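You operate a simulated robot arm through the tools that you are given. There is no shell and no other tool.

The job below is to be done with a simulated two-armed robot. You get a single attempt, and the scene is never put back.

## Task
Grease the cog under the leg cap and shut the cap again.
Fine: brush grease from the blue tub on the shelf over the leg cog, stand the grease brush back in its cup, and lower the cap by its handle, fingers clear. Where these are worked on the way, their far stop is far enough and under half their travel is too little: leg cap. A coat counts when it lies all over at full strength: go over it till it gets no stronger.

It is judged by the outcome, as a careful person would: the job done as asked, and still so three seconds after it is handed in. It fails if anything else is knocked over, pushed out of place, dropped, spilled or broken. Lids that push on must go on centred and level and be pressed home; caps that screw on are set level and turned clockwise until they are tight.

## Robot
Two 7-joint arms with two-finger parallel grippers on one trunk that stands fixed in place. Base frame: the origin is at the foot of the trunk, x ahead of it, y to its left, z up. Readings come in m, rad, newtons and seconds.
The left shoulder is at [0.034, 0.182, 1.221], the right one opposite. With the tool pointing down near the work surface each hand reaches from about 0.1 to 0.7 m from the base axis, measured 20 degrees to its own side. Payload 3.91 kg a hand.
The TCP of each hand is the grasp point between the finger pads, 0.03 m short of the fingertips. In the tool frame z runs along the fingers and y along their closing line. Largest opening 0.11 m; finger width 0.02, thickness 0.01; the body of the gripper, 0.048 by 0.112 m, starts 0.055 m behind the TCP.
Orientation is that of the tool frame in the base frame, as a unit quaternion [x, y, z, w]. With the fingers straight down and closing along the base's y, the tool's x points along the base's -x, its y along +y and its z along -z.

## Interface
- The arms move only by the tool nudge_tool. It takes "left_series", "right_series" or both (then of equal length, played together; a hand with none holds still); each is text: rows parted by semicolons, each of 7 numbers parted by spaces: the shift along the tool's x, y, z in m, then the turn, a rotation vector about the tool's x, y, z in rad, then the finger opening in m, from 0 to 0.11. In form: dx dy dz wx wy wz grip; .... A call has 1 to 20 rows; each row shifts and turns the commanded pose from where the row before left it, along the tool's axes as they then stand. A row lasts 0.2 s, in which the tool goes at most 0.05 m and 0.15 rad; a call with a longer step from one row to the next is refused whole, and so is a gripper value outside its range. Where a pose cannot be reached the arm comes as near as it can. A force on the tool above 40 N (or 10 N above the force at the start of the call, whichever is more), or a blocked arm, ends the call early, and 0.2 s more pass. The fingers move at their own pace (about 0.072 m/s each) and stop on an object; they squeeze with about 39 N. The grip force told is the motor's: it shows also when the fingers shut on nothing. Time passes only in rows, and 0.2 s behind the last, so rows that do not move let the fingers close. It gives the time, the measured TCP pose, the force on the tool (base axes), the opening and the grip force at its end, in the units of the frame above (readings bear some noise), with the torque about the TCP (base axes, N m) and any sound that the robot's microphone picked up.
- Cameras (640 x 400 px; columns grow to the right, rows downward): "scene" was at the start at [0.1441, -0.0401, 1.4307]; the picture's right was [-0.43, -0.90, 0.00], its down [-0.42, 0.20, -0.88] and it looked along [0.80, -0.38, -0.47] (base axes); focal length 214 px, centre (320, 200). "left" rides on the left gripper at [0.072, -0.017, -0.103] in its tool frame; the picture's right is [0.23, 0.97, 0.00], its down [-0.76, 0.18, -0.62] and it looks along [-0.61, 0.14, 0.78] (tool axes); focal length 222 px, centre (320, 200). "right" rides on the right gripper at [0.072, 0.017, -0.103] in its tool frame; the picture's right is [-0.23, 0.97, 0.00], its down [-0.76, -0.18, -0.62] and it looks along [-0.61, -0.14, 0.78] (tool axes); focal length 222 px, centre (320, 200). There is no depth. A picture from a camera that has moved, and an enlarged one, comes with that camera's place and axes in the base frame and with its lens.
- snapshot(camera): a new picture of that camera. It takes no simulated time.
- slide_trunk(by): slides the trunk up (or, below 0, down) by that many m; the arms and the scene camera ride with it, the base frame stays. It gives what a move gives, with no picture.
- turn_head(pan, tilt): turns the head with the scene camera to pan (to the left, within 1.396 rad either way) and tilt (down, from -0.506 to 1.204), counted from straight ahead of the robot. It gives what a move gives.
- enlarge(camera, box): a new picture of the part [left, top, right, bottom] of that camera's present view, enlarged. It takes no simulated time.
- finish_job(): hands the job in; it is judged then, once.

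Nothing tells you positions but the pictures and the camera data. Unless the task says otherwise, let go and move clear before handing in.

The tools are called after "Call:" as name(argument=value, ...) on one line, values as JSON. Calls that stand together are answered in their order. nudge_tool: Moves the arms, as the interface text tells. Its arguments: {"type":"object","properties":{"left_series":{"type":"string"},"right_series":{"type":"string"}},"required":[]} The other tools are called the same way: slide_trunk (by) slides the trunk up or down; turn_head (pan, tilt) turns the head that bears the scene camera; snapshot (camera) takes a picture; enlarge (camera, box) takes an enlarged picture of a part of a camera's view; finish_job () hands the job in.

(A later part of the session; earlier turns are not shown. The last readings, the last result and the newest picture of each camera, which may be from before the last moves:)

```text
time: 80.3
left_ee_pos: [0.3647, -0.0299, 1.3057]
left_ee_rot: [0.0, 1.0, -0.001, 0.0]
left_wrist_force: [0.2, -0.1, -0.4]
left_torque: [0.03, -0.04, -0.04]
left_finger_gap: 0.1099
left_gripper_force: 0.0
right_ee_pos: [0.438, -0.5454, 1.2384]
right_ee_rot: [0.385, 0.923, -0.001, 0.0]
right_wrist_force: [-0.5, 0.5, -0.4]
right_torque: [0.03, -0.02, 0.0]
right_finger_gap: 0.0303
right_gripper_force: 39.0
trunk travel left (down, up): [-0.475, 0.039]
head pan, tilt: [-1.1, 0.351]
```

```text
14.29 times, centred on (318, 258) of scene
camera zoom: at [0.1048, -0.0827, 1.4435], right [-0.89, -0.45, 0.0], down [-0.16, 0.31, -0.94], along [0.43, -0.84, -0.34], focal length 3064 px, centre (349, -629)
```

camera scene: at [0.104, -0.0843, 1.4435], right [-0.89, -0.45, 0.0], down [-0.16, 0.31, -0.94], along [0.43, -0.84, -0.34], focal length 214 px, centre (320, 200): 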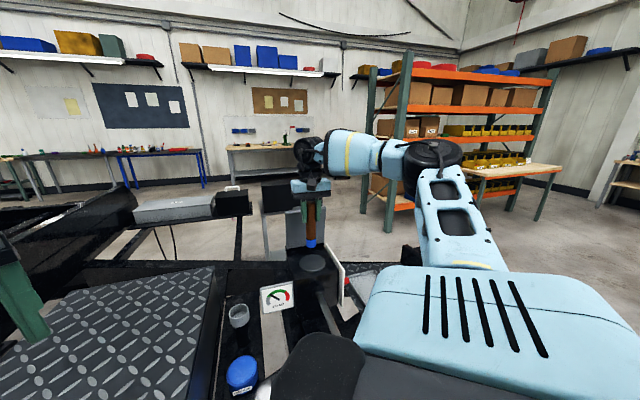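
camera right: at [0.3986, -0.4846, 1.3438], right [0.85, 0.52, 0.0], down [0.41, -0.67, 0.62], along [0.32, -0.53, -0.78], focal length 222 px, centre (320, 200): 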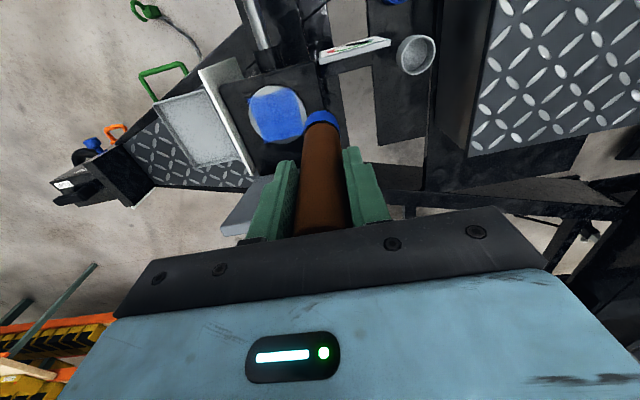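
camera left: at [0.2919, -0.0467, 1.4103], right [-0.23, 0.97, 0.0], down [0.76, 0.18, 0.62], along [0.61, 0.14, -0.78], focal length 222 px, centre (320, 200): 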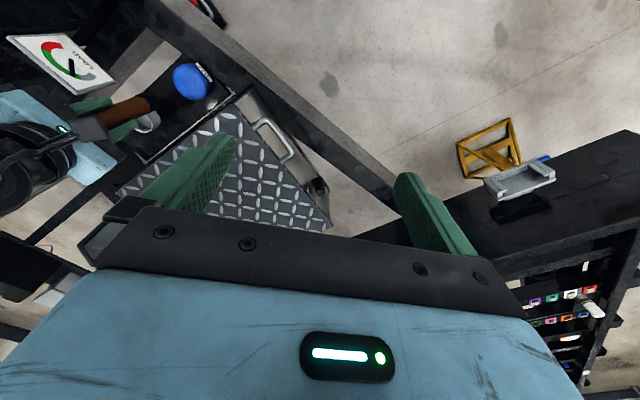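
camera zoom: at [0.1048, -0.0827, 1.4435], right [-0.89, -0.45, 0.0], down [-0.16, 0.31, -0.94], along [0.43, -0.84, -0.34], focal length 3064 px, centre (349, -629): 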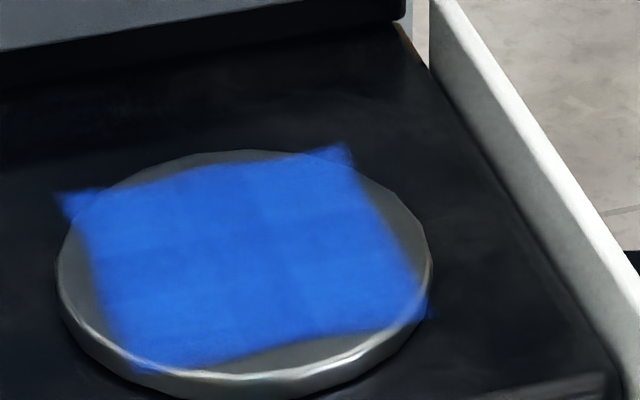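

No further change after the third pass, so it looks saturated. To rule out the brush merely having run dry, I'll reload it and do one more pass. Moving back over the tub.

Call:
nudge_tool(right_series="0.022 0.0352 0 0 0 0 0.02;0.022 0.0352 0 0 0 0 0.02;0.022 0.0352 0 0 0 0 0.02;0.022 0.0352 0 0 0 0 0.02;0.022 0.0352 0 0 0 0 0.02;0 0 0.035 0 0 0 0.02;0 0 0.035 0 0 0 0.02;0 0 0.035 0 0 0 0.02;0 0 0.035 0 0 0 0.02;0 0 0.035 0 0 0 0.02")

Call:
enlarge(camera="left", box=[100, 50, 228, 150])

Call:
enlarge(camera="right", box=[250, 40, 400, 200])

```text
time: 82.5
left_ee_pos: [0.3662, -0.0307, 1.306]
left_ee_rot: [-0.001, 1.0, -0.001, 0.0]
left_wrist_force: [-0.9, -0.2, 0.3]
left_torque: [0.0, 0.03, 0.01]
left_finger_gap: 0.11
left_gripper_force: 0.1
right_ee_pos: [0.4878, -0.3435, 1.0621]
right_ee_rot: [0.385, 0.923, 0.0, 0.001]
right_wrist_force: [0.8, 0.8, 0.1]
right_torque: [0.0, -0.02, -0.01]
right_finger_gap: 0.0305
right_gripper_force: 38.9
trunk travel left (down, up): [-0.475, 0.039]
head pan, tilt: [-1.1, 0.351]
```

```text
4.00 times, centred on (164, 100) of left
camera zoom: at [0.2932, -0.0473, 1.4099], right [-0.23, 0.97, 0.0], down [0.76, 0.18, 0.62], along [0.61, 0.14, -0.78], focal length 888 px, centre (944, 600)
```

zoom: 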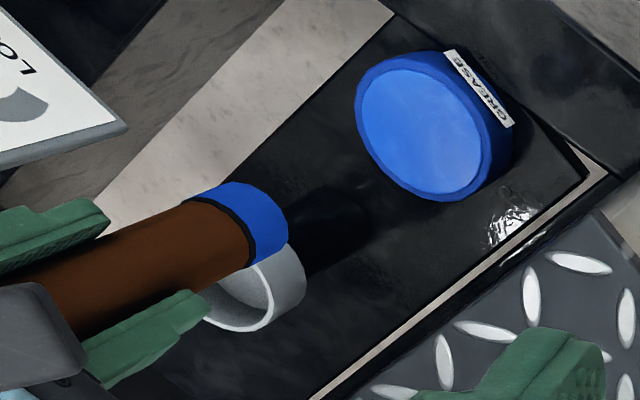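

```text
2.50 times, centred on (325, 120) of right
camera zoom: at [0.4465, -0.2818, 1.1658], right [0.85, 0.52, 0.0], down [0.41, -0.67, 0.62], along [0.33, -0.53, -0.78], focal length 555 px, centre (308, 400)
```

zoom: 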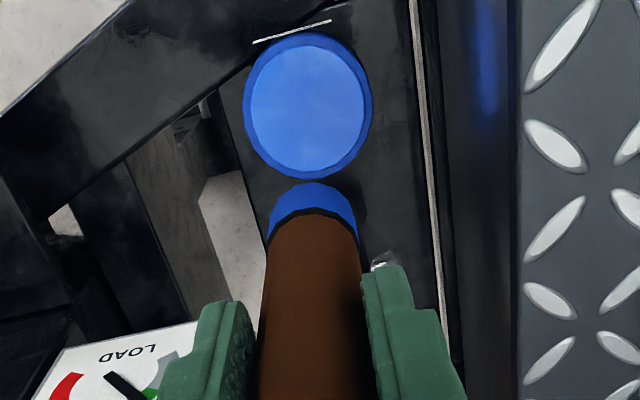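

Aligned again. I'll lower gently to a light contact with the grease.

Call:
nudge_tool(right_series="0.0032 -0.001 0.035 0 0 0 0.02;0 0 0.035 0 0 0 0.02;0 0 0.035 0 0 0 0.02;0 0 0.035 0 0 0 0.02;0 0 0.015 0 0 0 0.02;0 0 0.008 0 0 0 0.02;0 0 0.005 0 0 0 0.02")

```text
time: 84.1
left_ee_pos: [0.3651, -0.0306, 1.3059]
left_ee_rot: [-0.002, 1.0, -0.001, 0.0]
left_wrist_force: [-0.5, 0.7, -0.9]
left_torque: [-0.02, 0.0, -0.01]
left_finger_gap: 0.11
left_gripper_force: 0.0
right_ee_pos: [0.483, -0.3422, 0.8944]
right_ee_rot: [0.384, 0.923, -0.001, 0.0]
right_wrist_force: [-0.4, -0.4, 0.6]
right_torque: [0.0, 0.01, 0.0]
right_finger_gap: 0.0302
right_gripper_force: 38.8
trunk travel left (down, up): [-0.475, 0.039]
head pan, tilt: [-1.1, 0.351]
```

Call:
nudge_tool(right_series="0 0 0.003 0 0 0 0.02;0 0 0.003 0 0 0 0.02;0 0 0 0 0 0 0.02")

```text
time: 84.9
left_ee_pos: [0.3639, -0.0307, 1.3072]
left_ee_rot: [-0.001, 1.0, -0.001, 0.0]
left_wrist_force: [0.1, 0.7, -0.3]
left_torque: [-0.01, 0.02, 0.0]
left_finger_gap: 0.1098
left_gripper_force: 0.0
right_ee_pos: [0.4838, -0.3432, 0.8889]
right_ee_rot: [0.385, 0.923, 0.0, 0.0]
right_wrist_force: [0.7, -0.4, -0.1]
right_torque: [0.04, -0.02, 0.0]
right_finger_gap: 0.0302
right_gripper_force: 39.5
trunk travel left (down, up): [-0.475, 0.039]
head pan, tilt: [-1.1, 0.351]
```

Call:
nudge_tool(right_series="0 0 0.003 0 0 0 0.02;0 0 0 0 0 0 0.02")

Call:
enlarge(camera="left", box=[130, 40, 242, 130])

```text
time: 85.5
left_ee_pos: [0.3634, -0.0291, 1.3081]
left_ee_rot: [-0.001, 1.0, -0.001, 0.001]
left_wrist_force: [0.0, 0.6, -0.1]
left_torque: [0.02, 0.0, -0.01]
left_finger_gap: 0.1099
left_gripper_force: 0.0
right_ee_pos: [0.4832, -0.3436, 0.888]
right_ee_rot: [0.385, 0.923, 0.0, 0.002]
right_wrist_force: [-3.1, -1.8, 14.8]
right_torque: [-0.32, 0.16, -0.04]
right_finger_gap: 0.0307
right_gripper_force: 39.0
trunk travel left (down, up): [-0.475, 0.039]
head pan, tilt: [-1.1, 0.351]
```

```text
4.44 times, centred on (186, 85) of left
camera zoom: at [0.2908, -0.0465, 1.4109], right [-0.23, 0.97, 0.0], down [0.76, 0.18, 0.62], along [0.61, 0.14, -0.78], focal length 987 px, centre (916, 711)
```

zoom: 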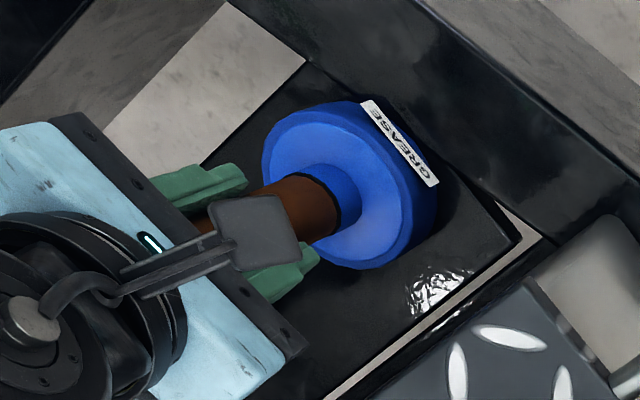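

Light contact made, so the brush is reloaded. I'll lift and carry it back over the cog.

Call:
nudge_tool(right_series="0 0 -0.01 0 0 0 0.02;0 0 -0.02 0 0 0 0.02;0 0 -0.035 0 0 0 0.02;0 0 -0.035 0 0 0 0.02;0 0 -0.035 0 0 0 0.02;0 0 -0.035 0 0 0 0.02;0 0 -0.035 0 0 0 0.02;0 0 -0.035 0 0 0 0.02;0 0 -0.035 0 0 0 0.02;0 0 -0.015 0 0 0 0.02;-0.0194 -0.0353 0 0 0 0 0.02;-0.0194 -0.0353 0 0 0 0 0.02;-0.0194 -0.0353 0 0 0 0 0.02;-0.0194 -0.0353 0 0 0 0 0.02;-0.0194 -0.0353 0 0 0 0 0.02;-0.0194 -0.0353 0 0 0 0 0.02;-0.0194 -0.0353 0 0 0 0 0.02")

Call:
enlarge(camera="scene", box=[262, 160, 374, 300])

```text
time: 89.1
left_ee_pos: [0.3647, -0.0316, 1.306]
left_ee_rot: [-0.001, 1.0, 0.0, 0.0]
left_wrist_force: [0.1, 0.5, -0.4]
left_torque: [0.01, -0.02, 0.02]
left_finger_gap: 0.1101
left_gripper_force: 0.0
right_ee_pos: [0.4038, -0.6148, 1.175]
right_ee_rot: [0.384, 0.923, 0.001, -0.001]
right_wrist_force: [0.8, -1.0, 0.0]
right_torque: [0.0, 0.0, 0.02]
right_finger_gap: 0.0304
right_gripper_force: 39.2
trunk travel left (down, up): [-0.475, 0.039]
head pan, tilt: [-1.1, 0.351]
```

```text
2.86 times, centred on (318, 230) of scene
camera zoom: at [0.1041, -0.0843, 1.4435], right [-0.89, -0.45, 0.0], down [-0.16, 0.31, -0.94], along [0.43, -0.84, -0.34], focal length 613 px, centre (326, 114)
```

zoom: 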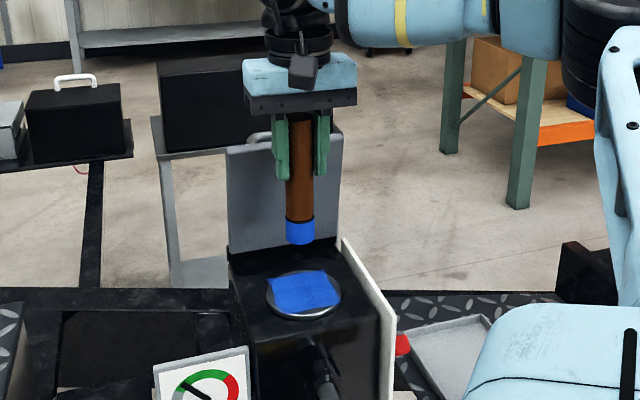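

Call:
nudge_tool(right_series="0 0 0.03 0 0 0 0.02;0 0 0.025 0 0 0 0.02;0 0 0.008 0 0 0 0.02;0 0 0.003 0 0 0 0.02;0 0 0 0 0 0 0.02")

```text
time: 90.3
left_ee_pos: [0.3644, -0.031, 1.3064]
left_ee_rot: [-0.001, 1.0, -0.001, 0.0]
left_wrist_force: [0.2, -0.1, -0.4]
left_torque: [0.0, -0.02, -0.04]
left_finger_gap: 0.1101
left_gripper_force: 0.0
right_ee_pos: [0.4039, -0.6128, 1.1086]
right_ee_rot: [0.384, 0.923, -0.001, -0.001]
right_wrist_force: [-0.2, -0.2, -1.2]
right_torque: [0.01, -0.02, 0.03]
right_finger_gap: 0.0304
right_gripper_force: 39.0
trunk travel left (down, up): [-0.475, 0.039]
head pan, tilt: [-1.1, 0.351]
```

Call:
nudge_tool(right_series="0 0 0.003 0 0 0 0.02;0 0 0 0 0 0 0.02")

```text
time: 90.9
left_ee_pos: [0.364, -0.0297, 1.3065]
left_ee_rot: [-0.001, 1.0, -0.001, 0.001]
left_wrist_force: [0.5, 0.1, -0.5]
left_torque: [-0.02, 0.0, 0.01]
left_finger_gap: 0.1099
left_gripper_force: 0.1
right_ee_pos: [0.402, -0.6133, 1.1077]
right_ee_rot: [0.385, 0.923, 0.0, 0.001]
right_wrist_force: [-0.9, -2.3, 6.9]
right_torque: [-0.26, -0.05, -0.01]
right_finger_gap: 0.0302
right_gripper_force: 38.8
trunk travel left (down, up): [-0.475, 0.039]
head pan, tilt: [-1.1, 0.351]
```

Light contact (7 N). I'll run the complete raster with the freshly loaded brush.

Call:
nudge_tool(right_series="-0.013 -0.013 0.001 0 0 0 0.02;-0.013 -0.013 0 0 0 0 0.02;0 0.0135 0 0 0 0 0.02;0 0.0135 0 0 0 0 0.02;0 0.0135 0 0 0 0 0.02;0 0.0135 0 0 0 0 0.02;0.013 0 0 0 0 0 0.02;0 -0.0135 0 0 0 0 0.02;0 -0.0135 0 0 0 0 0.02;0 -0.0135 0 0 0 0 0.02;0 -0.0135 0 0 0 0 0.02;0.013 0 0 0 0 0 0.02;0 0.0135 0 0 0 0 0.02;0 0.0135 0 0 0 0 0.02;0 0.0135 0 0 0 0 0.02;0 0.0135 0 0 0 0 0.02;0.013 0 0 0 0 0 0.02;0 -0.0135 0 0 0 0 0.02;0 -0.0135 0 0 0 0 0.02;0 -0.0135 0 0 0 0 0.02")

Call:
nudge_tool(right_series="0 -0.0135 0 0 0 0 0.02;0.013 0 0 0 0 0 0.02;0 0.0135 0 0 0 0 0.02;0 0.0135 0 0 0 0 0.02;0 0.0135 0 0 0 0 0.02;0 0.0135 0 0 0 0 0.02;-0.013 0 0 0 0 0 0.02;-0.013 0 0 0 0 0 0.02;-0.013 0 0 0 0 0 0.02;-0.013 0 0 0 0 0 0.02;0 -0.0135 0 0 0 0 0.02;0.013 0 0 0 0 0 0.02;0.013 0 0 0 0 0 0.02;0.013 0 0 0 0 0 0.02;0.013 0 0 0 0 0 0.02;0 -0.0135 0 0 0 0 0.02;-0.013 0 0 0 0 0 0.02;-0.013 0 0 0 0 0 0.02;-0.013 0 0 0 0 0 0.02;-0.013 0 0 0 0 0 0.02")

Call:
nudge_tool(right_series="0 -0.0135 0 0 0 0 0.02;0.013 0 0 0 0 0 0.02;0.013 0 0 0 0 0 0.02;0.013 0 0 0 0 0 0.02;0.013 0 0 0 0 0 0.02;0 -0.0135 0 0 0 0 0.02;-0.013 0 0 0 0 0 0.02;-0.013 0 0 0 0 0 0.02;-0.013 0 0 0 0 0 0.02;-0.013 0 0 0 0 0 0.02;0.013 0.013 0 0 0 0 0.02;0.013 0.014 0 0 0 0 0.02")

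Call:
nudge_tool(right_series="0 0 -0.025 0 0 0 0.02;0 0 -0.035 0 0 0 0.02;0 0 -0.035 0 0 0 0.02;0 0 -0.037 0 0 0 0.02;0.0113 0.0357 0 0 0 0 0.02;0.0113 0.0357 0 0 0 0 0.02")

Call:
enlarge(camera="right", box=[236, 75, 316, 150])

Call:
enlarge(camera="scene", box=[302, 244, 334, 272])

```text
time: 95.1
left_ee_pos: [0.3633, -0.028, 1.3067]
left_ee_rot: [-0.001, 1.0, -0.001, 0.001]
left_wrist_force: [0.3, 0.2, 0.0]
left_torque: [0.01, 0.01, 0.03]
left_finger_gap: 0.1102
left_gripper_force: 0.0
right_ee_pos: [0.3851, -0.612, 1.106]
right_ee_rot: [0.384, 0.923, 0.0, 0.002]
right_wrist_force: [4.3, 5.7, 17.1]
right_torque: [0.37, -0.56, 0.06]
right_finger_gap: 0.0305
right_gripper_force: 38.9
trunk travel left (down, up): [-0.475, 0.039]
head pan, tilt: [-1.1, 0.351]
```

```text
time: 99.3
left_ee_pos: [0.3633, -0.0291, 1.306]
left_ee_rot: [-0.001, 1.0, -0.001, 0.001]
left_wrist_force: [0.0, 1.1, 1.6]
left_torque: [-0.01, 0.0, 0.0]
left_finger_gap: 0.1098
left_gripper_force: 0.1
right_ee_pos: [0.4207, -0.6292, 1.1076]
right_ee_rot: [0.385, 0.923, 0.0, 0.0]
right_wrist_force: [-3.5, 2.2, 12.8]
right_torque: [0.26, 0.27, -0.03]
right_finger_gap: 0.0302
right_gripper_force: 39.2
trunk travel left (down, up): [-0.475, 0.039]
head pan, tilt: [-1.1, 0.351]
```

```text
time: 101.9
left_ee_pos: [0.3641, -0.0296, 1.3063]
left_ee_rot: [-0.001, 1.0, -0.001, 0.0]
left_wrist_force: [0.6, 0.2, 1.2]
left_torque: [0.03, -0.01, 0.03]
left_finger_gap: 0.11
left_gripper_force: 0.0
right_ee_pos: [0.4032, -0.6126, 1.107]
right_ee_rot: [0.385, 0.923, 0.0, 0.0]
right_wrist_force: [-1.4, -3.5, 11.9]
right_torque: [-0.38, -0.05, -0.06]
right_finger_gap: 0.0305
right_gripper_force: 38.6
trunk travel left (down, up): [-0.475, 0.039]
head pan, tilt: [-1.1, 0.351]
```

```text
time: 103.3
left_ee_pos: [0.3643, -0.0301, 1.3058]
left_ee_rot: [-0.001, 1.0, -0.001, 0.0]
left_wrist_force: [0.2, 0.3, -0.5]
left_torque: [0.0, 0.0, -0.02]
left_finger_gap: 0.11
left_gripper_force: 0.0
right_ee_pos: [0.439, -0.5471, 1.2376]
right_ee_rot: [0.385, 0.923, -0.001, 0.0]
right_wrist_force: [0.1, -0.7, -0.6]
right_torque: [-0.03, 0.02, 0.03]
right_finger_gap: 0.0304
right_gripper_force: 39.3
trunk travel left (down, up): [-0.475, 0.039]
head pan, tilt: [-1.1, 0.351]
```

```text
5.33 times, centred on (276, 112) of right
camera zoom: at [0.3986, -0.4834, 1.3412], right [0.85, 0.52, 0.0], down [0.41, -0.67, 0.62], along [0.33, -0.53, -0.78], focal length 1185 px, centre (555, 667)
```

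zoom: 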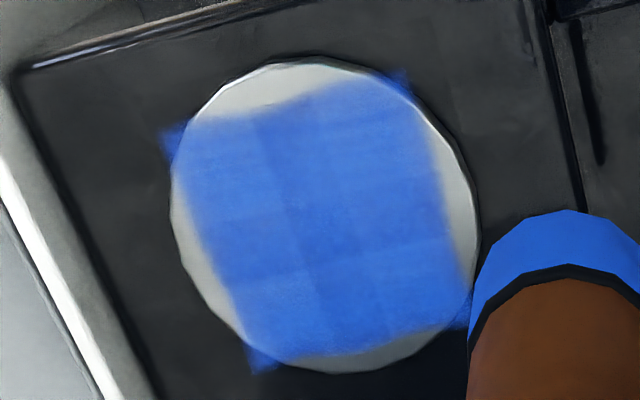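

```text
14.29 times, centred on (318, 258) of scene
camera zoom: at [0.1047, -0.0827, 1.4435], right [-0.89, -0.45, 0.0], down [-0.16, 0.31, -0.94], along [0.43, -0.84, -0.34], focal length 3064 px, centre (349, -629)
```

zoom: 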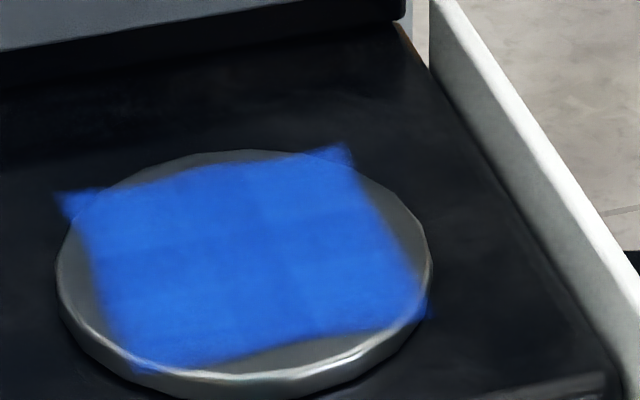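

No change even with fresh grease: the coat is at full strength and covers the whole patch. Now I'll take the brush back above its cup.

Call:
nudge_tool(right_series="-0.0008 0.0352 0 0 0 0 0.02;-0.0008 0.0352 0 0 0 0 0.02;-0.0008 0.0352 0 0 0 0 0.02;-0.0008 0.0352 0 0 0 0 0.02;-0.0008 0.0354 0 0 0 0 0.02;0 0 0.035 0 0 0 0.02;0 0 0.035 0 0 0 0.02;0 0 0.035 0 0 0 0.02;0 0 0.035 0 0 0 0.02;0 0 0.035 0 0 0 0.02")

Call:
enlarge(camera="right", box=[250, 40, 400, 200])

Call:
enlarge(camera="scene", box=[195, 230, 291, 370])

Call:
enlarge(camera="left", box=[70, 60, 198, 160])

```text
time: 105.5
left_ee_pos: [0.3657, -0.0315, 1.306]
left_ee_rot: [-0.001, 1.0, -0.001, 0.0]
left_wrist_force: [0.3, 0.3, 0.0]
left_torque: [-0.01, 0.03, -0.05]
left_finger_gap: 0.1099
left_gripper_force: 0.0
right_ee_pos: [0.5673, -0.426, 1.061]
right_ee_rot: [0.384, 0.923, 0.0, -0.001]
right_wrist_force: [-0.5, -0.2, -0.3]
right_torque: [-0.01, 0.0, -0.04]
right_finger_gap: 0.0305
right_gripper_force: 38.9
trunk travel left (down, up): [-0.475, 0.039]
head pan, tilt: [-1.1, 0.351]
```

```text
2.50 times, centred on (325, 120) of right
camera zoom: at [0.5269, -0.3632, 1.1645], right [0.85, 0.52, 0.0], down [0.41, -0.67, 0.62], along [0.33, -0.53, -0.78], focal length 555 px, centre (308, 400)
```

zoom: 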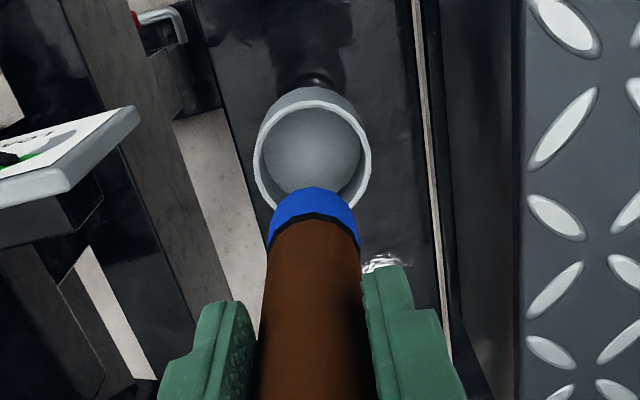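

```text
2.86 times, centred on (243, 300) of scene
camera zoom: at [0.1051, -0.084, 1.4434], right [-0.89, -0.45, 0.0], down [-0.16, 0.31, -0.94], along [0.43, -0.84, -0.34], focal length 613 px, centre (540, -86)
```

zoom: 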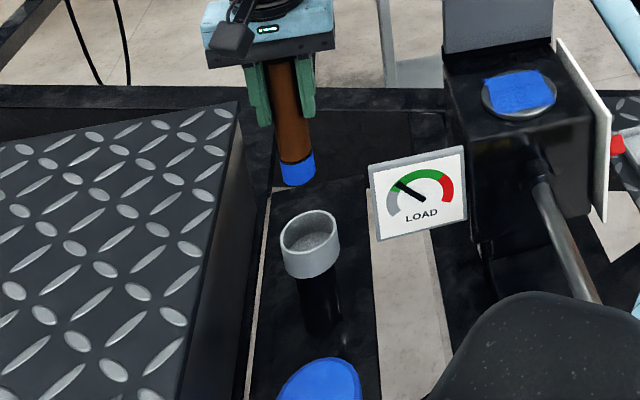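

```text
4.00 times, centred on (134, 110) of left
camera zoom: at [0.2934, -0.0475, 1.4098], right [-0.23, 0.97, 0.0], down [0.76, 0.18, 0.62], along [0.61, 0.14, -0.78], focal length 888 px, centre (1064, 560)
```

zoom: 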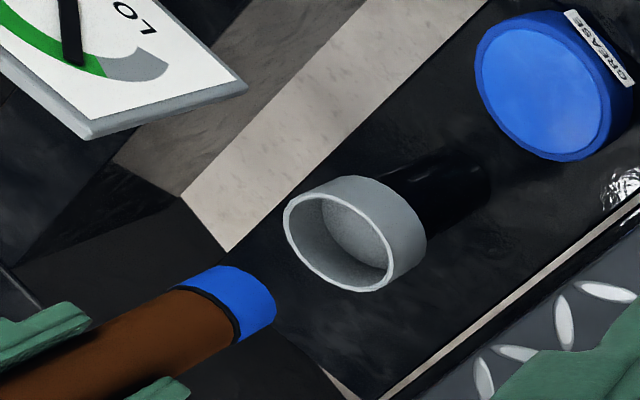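

The brush is centred over the cup within 1–2 mm. I'll lower it in, slowing near the floor.

Call:
nudge_tool(right_series="0 0 0.03 0 0 0 0.02;0 0 0.02 0 0 0 0.02;0 0 0.02 0 0 0 0.02;0 0 0.015 0 0 0 0.02;0 0 0.01 0 0 0 0.02;0 0 0 0 0 0 0.02")

Call:
enlarge(camera="scene", box=[195, 230, 291, 370])

Call:
enlarge(camera="right", box=[250, 60, 400, 240])

```text
time: 106.9
left_ee_pos: [0.3644, -0.0307, 1.3054]
left_ee_rot: [0.0, 1.0, -0.001, 0.001]
left_wrist_force: [-0.2, 0.8, 0.4]
left_torque: [0.02, -0.04, 0.01]
left_finger_gap: 0.11
left_gripper_force: 0.0
right_ee_pos: [0.5658, -0.4251, 0.9675]
right_ee_rot: [0.385, 0.923, 0.001, 0.0]
right_wrist_force: [0.0, 0.3, -1.0]
right_torque: [-0.02, 0.02, -0.03]
right_finger_gap: 0.0303
right_gripper_force: 39.3
trunk travel left (down, up): [-0.475, 0.039]
head pan, tilt: [-1.1, 0.351]
```

```text
2.86 times, centred on (243, 300) of scene
camera zoom: at [0.1043, -0.0836, 1.4436], right [-0.89, -0.45, 0.0], down [-0.16, 0.31, -0.94], along [0.43, -0.84, -0.34], focal length 613 px, centre (540, -86)
```

zoom: 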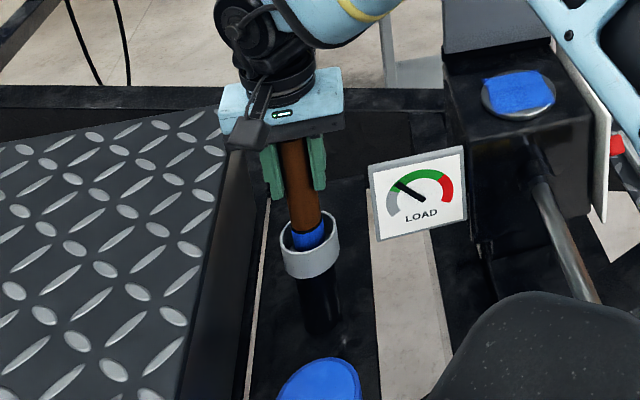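

```text
2.22 times, centred on (325, 150) of right
camera zoom: at [0.5265, -0.3625, 1.0712], right [0.85, 0.52, 0.0], down [0.41, -0.67, 0.62], along [0.33, -0.53, -0.78], focal length 494 px, centre (309, 311)
```

zoom: 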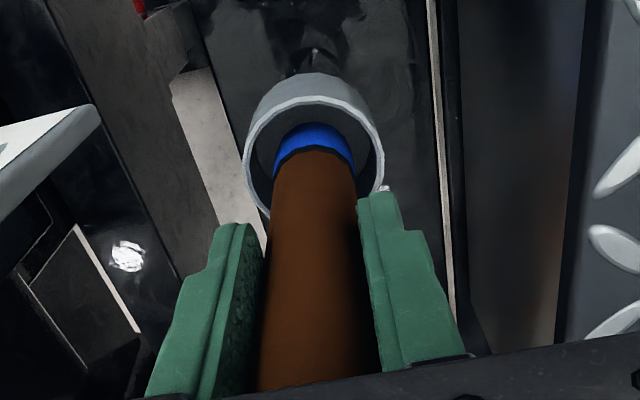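

The bristles are inside the cup and centred. Down to the floor in small steps.

Call:
nudge_tool(right_series="0 0 0.004 0 0 0 0.02;0 0 0.004 0 0 0 0.02;0 0 0.003 0 0 0 0.02;0 0 0 0 0 0 0.02")

```text
time: 107.9
left_ee_pos: [0.3649, -0.0302, 1.306]
left_ee_rot: [0.0, 1.0, -0.001, -0.001]
left_wrist_force: [0.2, 1.4, -0.2]
left_torque: [0.0, 0.05, -0.02]
left_finger_gap: 0.11
left_gripper_force: 0.0
right_ee_pos: [0.5671, -0.4259, 0.9563]
right_ee_rot: [0.384, 0.923, 0.0, -0.001]
right_wrist_force: [0.4, -0.7, -0.7]
right_torque: [0.03, -0.01, 0.01]
right_finger_gap: 0.0302
right_gripper_force: 39.5
trunk travel left (down, up): [-0.475, 0.039]
head pan, tilt: [-1.1, 0.351]
```

Call:
nudge_tool(right_series="0 0 0.002 0 0 0 0.02;0 0 0.002 0 0 0 0.02;0 0 0 0 0 0 0.02")

```text
time: 108.7
left_ee_pos: [0.3651, -0.0306, 1.3062]
left_ee_rot: [-0.001, 1.0, -0.001, -0.001]
left_wrist_force: [-0.1, 0.7, -0.4]
left_torque: [0.03, -0.02, -0.03]
left_finger_gap: 0.1104
left_gripper_force: 0.1
right_ee_pos: [0.5659, -0.4257, 0.9521]
right_ee_rot: [0.385, 0.923, 0.0, 0.0]
right_wrist_force: [0.7, -0.5, 0.8]
right_torque: [-0.06, 0.01, -0.03]
right_finger_gap: 0.0302
right_gripper_force: 39.2
trunk travel left (down, up): [-0.475, 0.039]
head pan, tilt: [-1.1, 0.351]
```

Call:
nudge_tool(right_series="0 0 0.002 0 0 0 0.02;0 0 0 0 0 0 0.02")

```text
time: 109.3
left_ee_pos: [0.3633, -0.03, 1.3068]
left_ee_rot: [-0.001, 1.0, -0.001, 0.0]
left_wrist_force: [-0.4, -0.2, 0.9]
left_torque: [0.03, 0.0, 0.01]
left_finger_gap: 0.1099
left_gripper_force: 0.1
right_ee_pos: [0.5665, -0.4271, 0.9534]
right_ee_rot: [0.385, 0.923, -0.001, 0.002]
right_wrist_force: [-0.7, -3.3, 11.3]
right_torque: [-0.34, 0.0, -0.01]
right_finger_gap: 0.0305
right_gripper_force: 38.4
trunk travel left (down, up): [-0.475, 0.039]
head pan, tilt: [-1.1, 0.351]
```

It's standing on the cup floor (11 N). I'll ease the pressure and open the fingers.

Call:
nudge_tool(right_series="0 0 -0.0015 0 0 0 0.02;0 0 0 0 0 0 0.036;0 0 0 0 0 0 0.05;0 0 0 0 0 0 0.065;0 0 0 0 0 0 0.065")

Call:
enlarge(camera="right", box=[230, 60, 420, 240])

Call:
enlarge(camera="scene", box=[195, 230, 291, 370])

```text
time: 110.5
left_ee_pos: [0.3641, -0.0303, 1.3067]
left_ee_rot: [-0.001, 1.0, -0.001, 0.0]
left_wrist_force: [0.5, -0.3, -0.8]
left_torque: [0.0, -0.01, 0.02]
left_finger_gap: 0.11
left_gripper_force: 0.1
right_ee_pos: [0.5672, -0.425, 0.9524]
right_ee_rot: [0.385, 0.923, 0.0, 0.0]
right_wrist_force: [0.4, 1.4, 0.5]
right_torque: [-0.01, 0.02, -0.02]
right_finger_gap: 0.0652
right_gripper_force: 0.0
trunk travel left (down, up): [-0.475, 0.039]
head pan, tilt: [-1.1, 0.351]
```

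```text
2.22 times, centred on (325, 150) of right
camera zoom: at [0.5265, -0.3629, 1.0555], right [0.85, 0.52, 0.0], down [0.41, -0.67, 0.62], along [0.33, -0.53, -0.78], focal length 494 px, centre (309, 311)
```

zoom: 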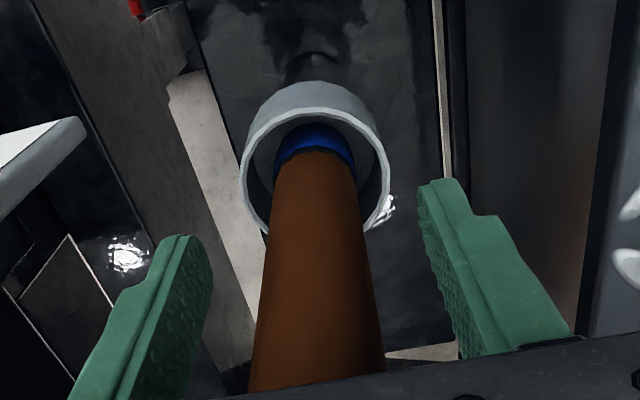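

```text
2.86 times, centred on (243, 300) of scene
camera zoom: at [0.1041, -0.0835, 1.4436], right [-0.89, -0.45, 0.0], down [-0.16, 0.31, -0.94], along [0.43, -0.84, -0.34], focal length 613 px, centre (540, -86)
```

zoom: 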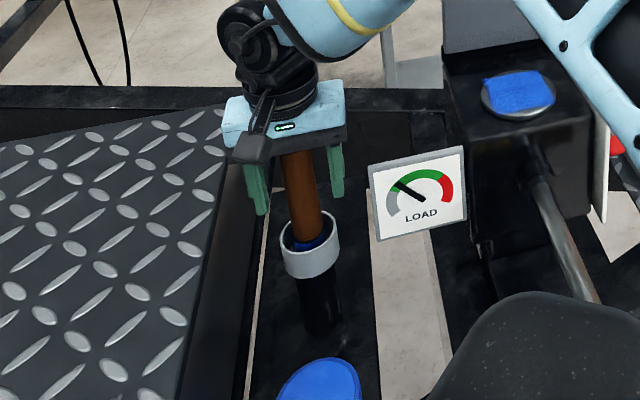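

The brush stands upright by itself in the cup. I'll withdraw straight up.

Call:
nudge_tool(right_series="0 0 -0.015 0 0 0 0.065;0 0 -0.025 0 0 0 0.065;0 0 -0.03 0 0 0 0.065;0 0 -0.035 0 0 0 0.065;0 0 -0.035 0 0 0 0.065;0 0 -0.035 0 0 0 0.065;0 0 -0.035 0 0 0 0.065;0 0 -0.03 0 0 0 0.065")

Call:
snapshot(camera="right")

Call:
snapshot(camera="scene")

```text
time: 112.3
left_ee_pos: [0.3637, -0.0307, 1.3064]
left_ee_rot: [0.0, 1.0, -0.001, 0.0]
left_wrist_force: [-0.3, 0.7, 0.0]
left_torque: [-0.03, 0.01, 0.0]
left_finger_gap: 0.11
left_gripper_force: 0.0
right_ee_pos: [0.5653, -0.4255, 1.1929]
right_ee_rot: [0.385, 0.923, 0.0, 0.0]
right_wrist_force: [-0.6, -0.4, -1.0]
right_torque: [0.01, -0.02, 0.0]
right_finger_gap: 0.065
right_gripper_force: 0.0
trunk travel left (down, up): [-0.475, 0.039]
head pan, tilt: [-1.1, 0.351]
```

```text
taken
camera right: at [0.5258, -0.3627, 1.2968], right [0.85, 0.52, 0.0], down [0.41, -0.67, 0.62], along [0.33, -0.53, -0.78], focal length 222 px, centre (320, 200)
```

right: 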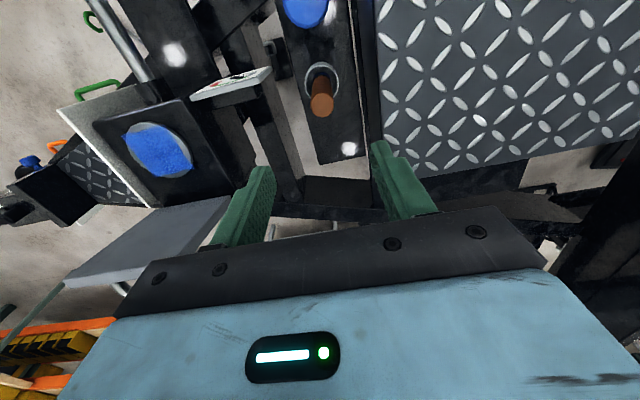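

```text
taken
camera scene: at [0.104, -0.0832, 1.4436], right [-0.89, -0.45, 0.0], down [-0.16, 0.31, -0.94], along [0.43, -0.84, -0.34], focal length 214 px, centre (320, 200)
```

scene: 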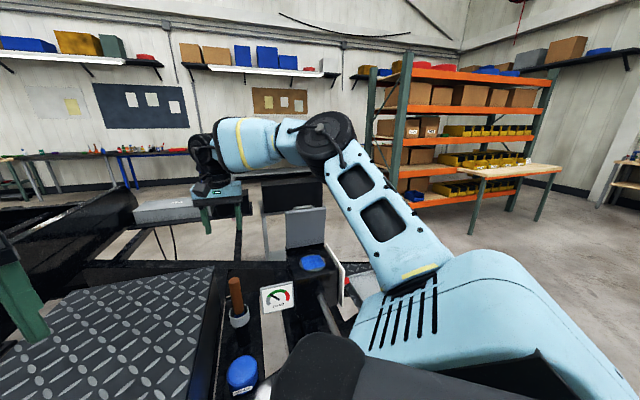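

All in place. Next I'll go back for the cap: move above it, then turn the wrist to line up with the handle while well inside the arm's reach.

Call:
nudge_tool(right_series="0.0013 -0.0396 -0.0114 0 0 0 0.06;0.0013 -0.0396 -0.0114 0 0 0 0.06;0.0013 -0.0396 -0.0114 0 0 0 0.06;0.0013 -0.0396 -0.0114 0 0 0 0.06;0.0013 -0.0396 -0.0114 0 0 0 0.06")

Call:
nudge_tool(right_series="0 0 0 0 0 0.1431 0.04;0 0 0 0 0 0.1431 0.04;0 0 0 0 0 0.1431 0.04;0 0 0 0 0 0.1431 0.04;0 0 0 0 0 0.1431 0.04;0 0 0 0 0 0.1431 0.04;0 0 0 0 0 0.1431 0.04;0 0 0 0 0 0.1431 0.04;0 0 0 0 0 0.1431 0.04;0 0 0 0 0 0.1431 0.04;0 0 0 0 0 0.1431 0.04")

Call:
snapshot(camera="right")

Call:
snapshot(camera="scene")

```text
time: 113.5
left_ee_pos: [0.3635, -0.0308, 1.3072]
left_ee_rot: [-0.001, 1.0, 0.0, 0.001]
left_wrist_force: [0.6, 0.8, 0.1]
left_torque: [0.03, -0.03, -0.01]
left_finger_gap: 0.11
left_gripper_force: 0.0
right_ee_pos: [0.4196, -0.5605, 1.2487]
right_ee_rot: [0.384, 0.923, 0.0, 0.0]
right_wrist_force: [-0.5, 0.7, 0.3]
right_torque: [0.01, -0.01, -0.01]
right_finger_gap: 0.0599
right_gripper_force: 0.0
trunk travel left (down, up): [-0.475, 0.039]
head pan, tilt: [-1.1, 0.351]
```

```text
time: 115.9
left_ee_pos: [0.3646, -0.03, 1.3067]
left_ee_rot: [-0.002, 1.0, -0.001, 0.001]
left_wrist_force: [-0.1, -0.2, 0.6]
left_torque: [-0.02, -0.03, 0.01]
left_finger_gap: 0.11
left_gripper_force: 0.0
right_ee_pos: [0.4211, -0.5593, 1.2495]
right_ee_rot: [0.926, 0.378, 0.0, 0.001]
right_wrist_force: [0.2, -0.5, -0.4]
right_torque: [0.0, -0.02, 0.03]
right_finger_gap: 0.0401
right_gripper_force: 0.0
trunk travel left (down, up): [-0.475, 0.039]
head pan, tilt: [-1.1, 0.351]
```

```text
taken
camera right: at [0.4841, -0.5219, 1.3529], right [0.52, -0.85, 0.0], down [-0.67, -0.41, 0.62], along [-0.53, -0.32, -0.78], focal length 222 px, centre (320, 200)
```

right: 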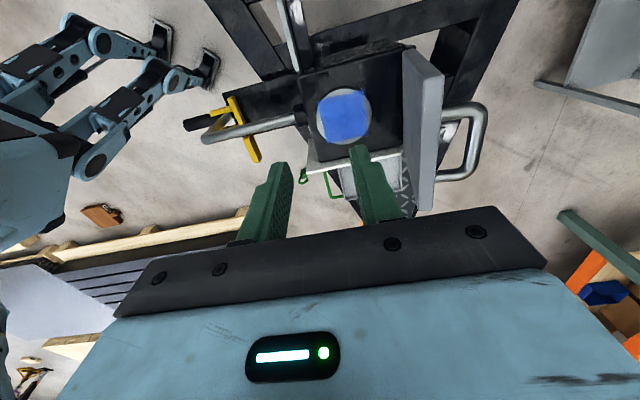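

```text
taken
camera scene: at [0.1042, -0.0835, 1.4436], right [-0.89, -0.45, 0.0], down [-0.16, 0.31, -0.94], along [0.43, -0.84, -0.34], focal length 214 px, centre (320, 200)
```

scene: 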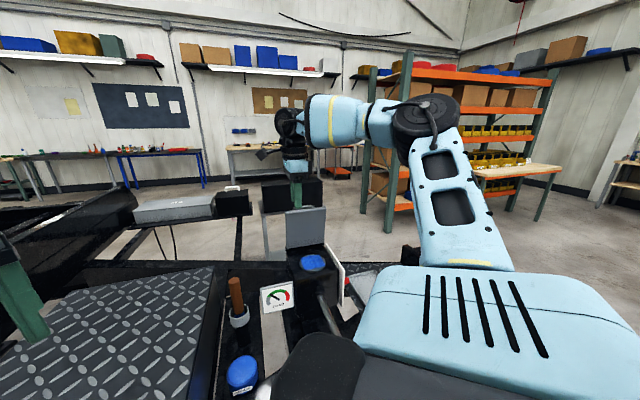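

Good view of the open lid edge and handle. I'll zoom in to confirm the bar's location.

Call:
enlarge(camera="right", box=[380, 30, 508, 210])

```text
2.22 times, centred on (444, 120) of right
camera zoom: at [0.4841, -0.5219, 1.3529], right [0.52, -0.85, 0.0], down [-0.67, -0.41, 0.62], along [-0.53, -0.32, -0.78], focal length 494 px, centre (44, 378)
```

zoom: 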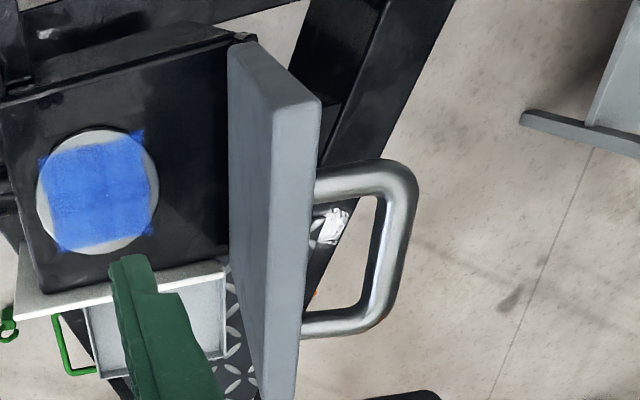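

The bar is where I expected, at about (0.488, -0.696, 1.152). I'll tilt to the same angle as before and move above it.

Call:
nudge_tool(right_series="0 0 0 -0.118 0 0 0.035;0 0 0 -0.118 0 0 0.035;-0.0112 0.031 0.006 0 0 0 0.035;-0.0112 0.031 0.006 0 0 0 0.035;-0.0112 0.031 0.006 0 0 0 0.035;-0.0112 0.0311 0.0062 0 0 0 0.035")

Call:
snapshot(camera="right")

Call:
enlarge(camera="scene", box=[250, 130, 362, 280])

```text
time: 117.3
left_ee_pos: [0.3654, -0.0312, 1.3054]
left_ee_rot: [-0.001, 1.0, 0.0, -0.001]
left_wrist_force: [-0.9, -0.2, -0.1]
left_torque: [0.0, 0.01, -0.03]
left_finger_gap: 0.1101
left_gripper_force: 0.0
right_ee_pos: [0.4792, -0.6818, 1.2544]
right_ee_rot: [0.919, 0.377, 0.044, 0.109]
right_wrist_force: [-0.1, -0.3, -0.5]
right_torque: [0.03, -0.02, 0.03]
right_finger_gap: 0.0349
right_gripper_force: 0.0
trunk travel left (down, up): [-0.475, 0.039]
head pan, tilt: [-1.1, 0.351]
```

```text
taken
camera right: at [0.5247, -0.6269, 1.3581], right [0.5, -0.83, 0.23], down [-0.76, -0.31, 0.57], along [-0.4, -0.46, -0.79], focal length 222 px, centre (320, 200)
```

right: 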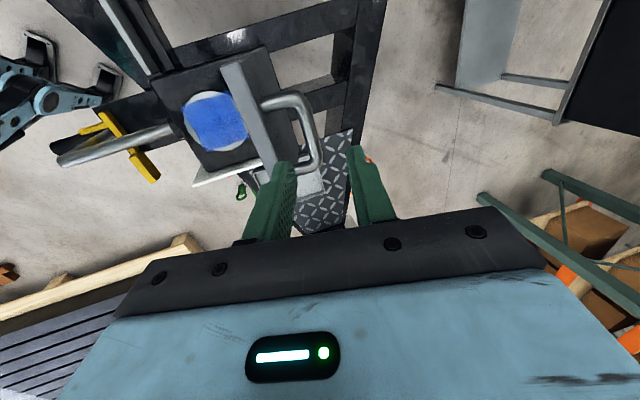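

```text
2.67 times, centred on (306, 205) of scene
camera zoom: at [0.1057, -0.0842, 1.4433], right [-0.89, -0.45, 0.0], down [-0.16, 0.31, -0.94], along [0.43, -0.84, -0.34], focal length 572 px, centre (357, 187)
```

zoom: 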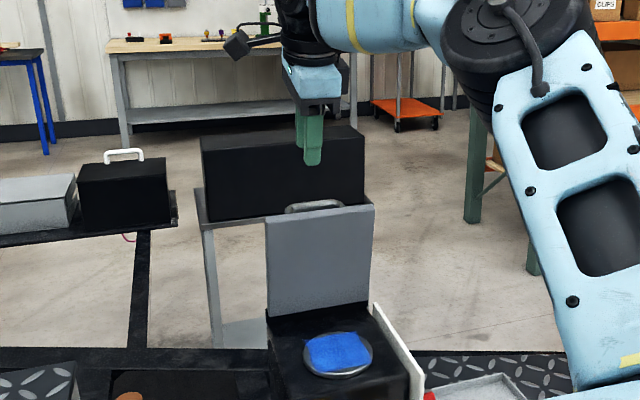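

The view matches the earlier withdrawal pose. I'll go down parallel to the lid, in two stages.

Call:
nudge_tool(right_series="0 -0.002 0.0199 0 0 0 0.035;0 -0.002 0.0199 0 0 0 0.035;0 -0.002 0.0199 0 0 0 0.035")

Call:
enlarge(camera="right", box=[200, 60, 440, 240])

```text
time: 118.1
left_ee_pos: [0.3638, -0.0309, 1.3055]
left_ee_rot: [-0.001, 1.0, -0.001, 0.0]
left_wrist_force: [-0.3, 0.2, 0.2]
left_torque: [0.01, 0.04, -0.01]
left_finger_gap: 0.11
left_gripper_force: 0.0
right_ee_pos: [0.4826, -0.6878, 1.1957]
right_ee_rot: [0.919, 0.376, 0.044, 0.109]
right_wrist_force: [-0.2, 1.1, -0.1]
right_torque: [0.0, -0.04, -0.01]
right_finger_gap: 0.0347
right_gripper_force: 0.0
trunk travel left (down, up): [-0.475, 0.039]
head pan, tilt: [-1.1, 0.351]
```

```text
2.22 times, centred on (320, 150) of right
camera zoom: at [0.5289, -0.6321, 1.3001], right [0.5, -0.83, 0.23], down [-0.77, -0.31, 0.56], along [-0.4, -0.46, -0.79], focal length 494 px, centre (320, 311)
```

zoom: 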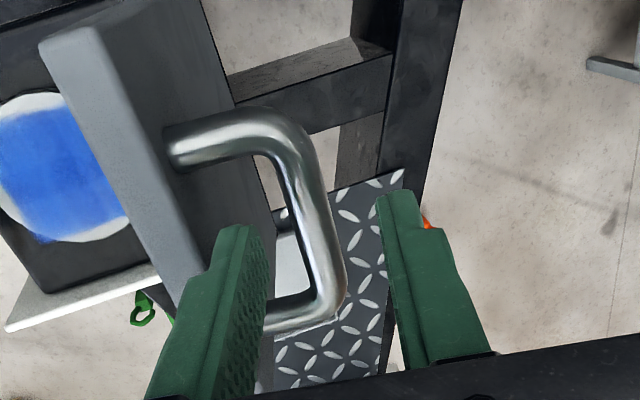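

The fingers straddle the bar, with the near one entering between bar and lid. I'll go the rest of the way.

Call:
nudge_tool(right_series="0 -0.002 0.019 0 0 0 0.035;0 -0.0015 0.0155 0 0 0 0.035;0 0 0 0 0 0 0.035")

Call:
enlarge(camera="right", box=[220, 100, 412, 240])

```text
time: 118.9
left_ee_pos: [0.3635, -0.0317, 1.3059]
left_ee_rot: [-0.001, 1.0, 0.0, 0.0]
left_wrist_force: [0.8, -0.1, 0.2]
left_torque: [0.02, 0.0, 0.0]
left_finger_gap: 0.1099
left_gripper_force: 0.1
right_ee_pos: [0.4872, -0.6905, 1.1615]
right_ee_rot: [0.919, 0.377, 0.044, 0.109]
right_wrist_force: [0.0, 0.3, 0.3]
right_torque: [0.0, 0.02, 0.0]
right_finger_gap: 0.0352
right_gripper_force: 0.0
trunk travel left (down, up): [-0.475, 0.039]
head pan, tilt: [-1.1, 0.351]
```

```text
2.86 times, centred on (316, 170) of right
camera zoom: at [0.5323, -0.6347, 1.2659], right [0.5, -0.83, 0.23], down [-0.77, -0.31, 0.57], along [-0.4, -0.46, -0.79], focal length 635 px, centre (331, 286)
```

zoom: 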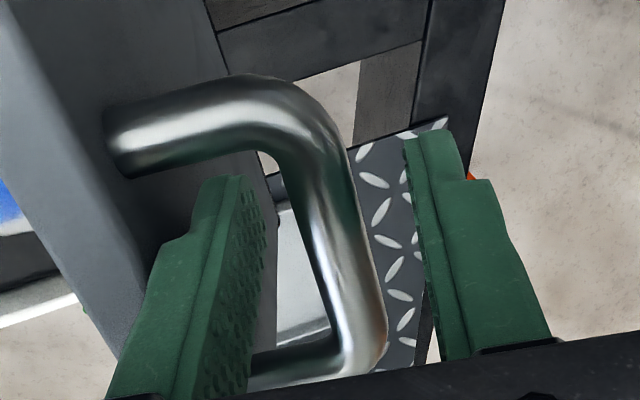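

Same relative pose as when I let go. I'll close on the bar.

Call:
nudge_tool(right_series="0 0 0 0 0 0 0.02;0 0 0 0 0 0 0.0;0 0 0 0 0 0 0.0;0 0 0 0 0 0 0.0")

```text
time: 119.9
left_ee_pos: [0.364, -0.0293, 1.3055]
left_ee_rot: [-0.001, 1.0, -0.001, 0.0]
left_wrist_force: [-0.8, -0.2, 0.3]
left_torque: [-0.04, 0.05, 0.01]
left_finger_gap: 0.1099
left_gripper_force: 0.0
right_ee_pos: [0.4868, -0.6919, 1.1607]
right_ee_rot: [0.919, 0.376, 0.044, 0.108]
right_wrist_force: [-4.2, 6.0, -6.2]
right_torque: [0.17, 0.03, -0.53]
right_finger_gap: 0.0135
right_gripper_force: 44.9
trunk travel left (down, up): [-0.475, 0.039]
head pan, tilt: [-1.1, 0.351]
```

Gripped. I'll start lowering the cap along its arc, bringing the tool upright as it goes.

Call:
nudge_tool(right_series="0 -0.0150 -0.0044 0.059 0 0 0;0 -0.0130 -0.0017 0.059 0 0 0")

Call:
enlarge(camera="scene", box=[250, 130, 362, 280])

```text
time: 120.5
left_ee_pos: [0.3641, -0.0307, 1.3064]
left_ee_rot: [-0.001, 1.0, -0.001, 0.001]
left_wrist_force: [-0.2, -0.5, -0.4]
left_torque: [0.01, 0.02, 0.01]
left_finger_gap: 0.1101
left_gripper_force: 0.0
right_ee_pos: [0.4665, -0.6699, 1.1632]
right_ee_rot: [0.924, 0.378, 0.024, 0.055]
right_wrist_force: [-0.9, -1.3, 4.6]
right_torque: [0.34, -0.61, -0.4]
right_finger_gap: 0.0137
right_gripper_force: 45.4
trunk travel left (down, up): [-0.475, 0.039]
head pan, tilt: [-1.1, 0.351]
```

```text
2.67 times, centred on (306, 205) of scene
camera zoom: at [0.1039, -0.0836, 1.4438], right [-0.89, -0.45, 0.0], down [-0.16, 0.31, -0.94], along [0.43, -0.84, -0.34], focal length 572 px, centre (357, 187)
```

zoom: 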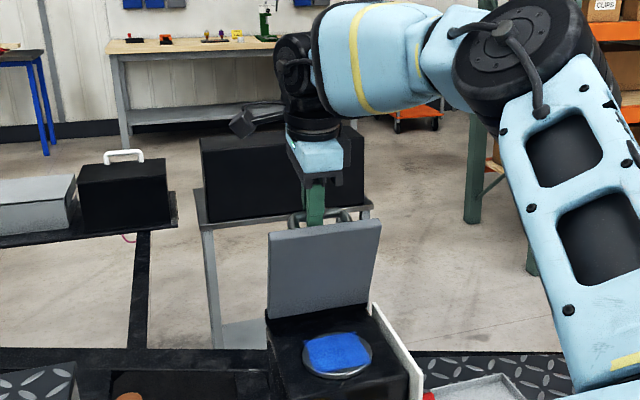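

It's following smoothly with low force. I'll continue down to about 45°.

Call:
nudge_tool(right_series="0 -0.0130 0.0003 0.059 0 0 0;0 -0.0129 0.0021 0.0586 0 0 0;0 -0.0125 0.0040 0 0 0 0;0 -0.0120 0.0050 0 0 0 0;0 -0.0116 0.0061 0 0 0 0")

Call:
enlarge(camera="scene", box=[250, 130, 362, 280])

```text
time: 121.7
left_ee_pos: [0.3642, -0.0315, 1.3054]
left_ee_rot: [0.0, 1.0, -0.001, 0.0]
left_wrist_force: [-0.1, -0.5, 0.9]
left_torque: [0.04, 0.02, 0.01]
left_finger_gap: 0.11
left_gripper_force: 0.0
right_ee_pos: [0.423, -0.6261, 1.141]
right_ee_rot: [0.925, 0.379, -0.001, 0.0]
right_wrist_force: [-0.2, -1.7, -0.8]
right_torque: [0.14, -0.37, -0.16]
right_finger_gap: 0.0135
right_gripper_force: 44.6
trunk travel left (down, up): [-0.475, 0.039]
head pan, tilt: [-1.1, 0.351]
```

```text
2.67 times, centred on (306, 205) of scene
camera zoom: at [0.1046, -0.0838, 1.4435], right [-0.89, -0.45, 0.0], down [-0.16, 0.31, -0.94], along [0.43, -0.84, -0.34], focal length 572 px, centre (357, 187)
```

zoom: 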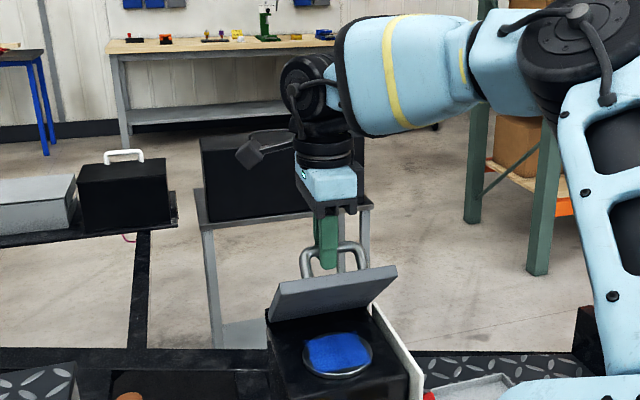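

About 44° now, forces near zero. Continue down to roughly 15°.

Call:
nudge_tool(right_series="0 -0.0109 0.0071 0 0 0 0;0 -0.0104 0.0079 0 0 0 0;0 -0.0096 0.0089 0 0 0 0;0 -0.0087 0.0096 0 0 0 0;0 -0.0079 0.0104 0 0 0 0;0 -0.0070 0.0111 0 0 0 0")

Call:
enlarge(camera="scene", box=[250, 130, 362, 280])

```text
time: 123.1
left_ee_pos: [0.3652, -0.0312, 1.3061]
left_ee_rot: [-0.001, 1.0, -0.001, -0.001]
left_wrist_force: [0.5, -0.5, 0.9]
left_torque: [0.01, 0.0, 0.0]
left_finger_gap: 0.11
left_gripper_force: 0.2
right_ee_pos: [0.3848, -0.5878, 1.0851]
right_ee_rot: [0.926, 0.378, 0.0, 0.0]
right_wrist_force: [0.0, -5.1, 0.6]
right_torque: [-0.14, -0.13, 0.15]
right_finger_gap: 0.0132
right_gripper_force: 44.7
trunk travel left (down, up): [-0.475, 0.039]
head pan, tilt: [-1.1, 0.351]
```

```text
2.67 times, centred on (306, 205) of scene
camera zoom: at [0.1042, -0.0845, 1.4435], right [-0.89, -0.45, 0.0], down [-0.16, 0.31, -0.94], along [0.43, -0.84, -0.34], focal length 572 px, centre (357, 187)
```

zoom: 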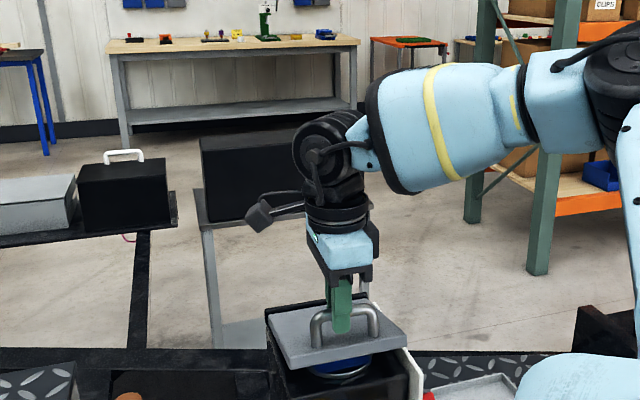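

Nearly shut, about 13°. I'll take the last part in smaller steps.

Call:
nudge_tool(right_series="0 -0.0037 0.0075 0 0 0 0;0 -0.0045 0.0100 0 0 0 0;0 -0.0030 0.0080 0 0 0 0;0 0 0 0 0 0 0")

Call:
enlarge(camera="scene", box=[270, 190, 366, 280])

```text
time: 124.1
left_ee_pos: [0.363, -0.0309, 1.3055]
left_ee_rot: [-0.001, 1.0, 0.0, 0.0]
left_wrist_force: [-0.4, 0.1, 0.4]
left_torque: [-0.01, 0.02, 0.0]
left_finger_gap: 0.1099
left_gripper_force: 0.1
right_ee_pos: [0.3776, -0.5798, 1.0603]
right_ee_rot: [0.926, 0.378, -0.002, -0.001]
right_wrist_force: [-1.9, -6.7, -0.5]
right_torque: [-0.24, 0.09, 0.29]
right_finger_gap: 0.0132
right_gripper_force: 45.2
trunk travel left (down, up): [-0.475, 0.039]
head pan, tilt: [-1.1, 0.351]
```

```text
4.44 times, centred on (318, 235) of scene
camera zoom: at [0.104, -0.0846, 1.4435], right [-0.89, -0.45, 0.0], down [-0.16, 0.31, -0.94], along [0.43, -0.84, -0.34], focal length 953 px, centre (329, 44)
```

zoom: 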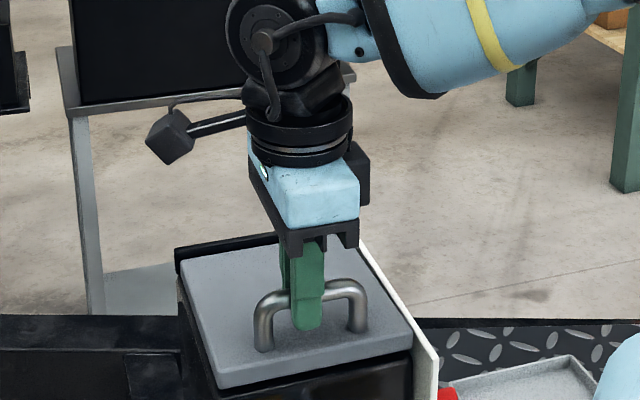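

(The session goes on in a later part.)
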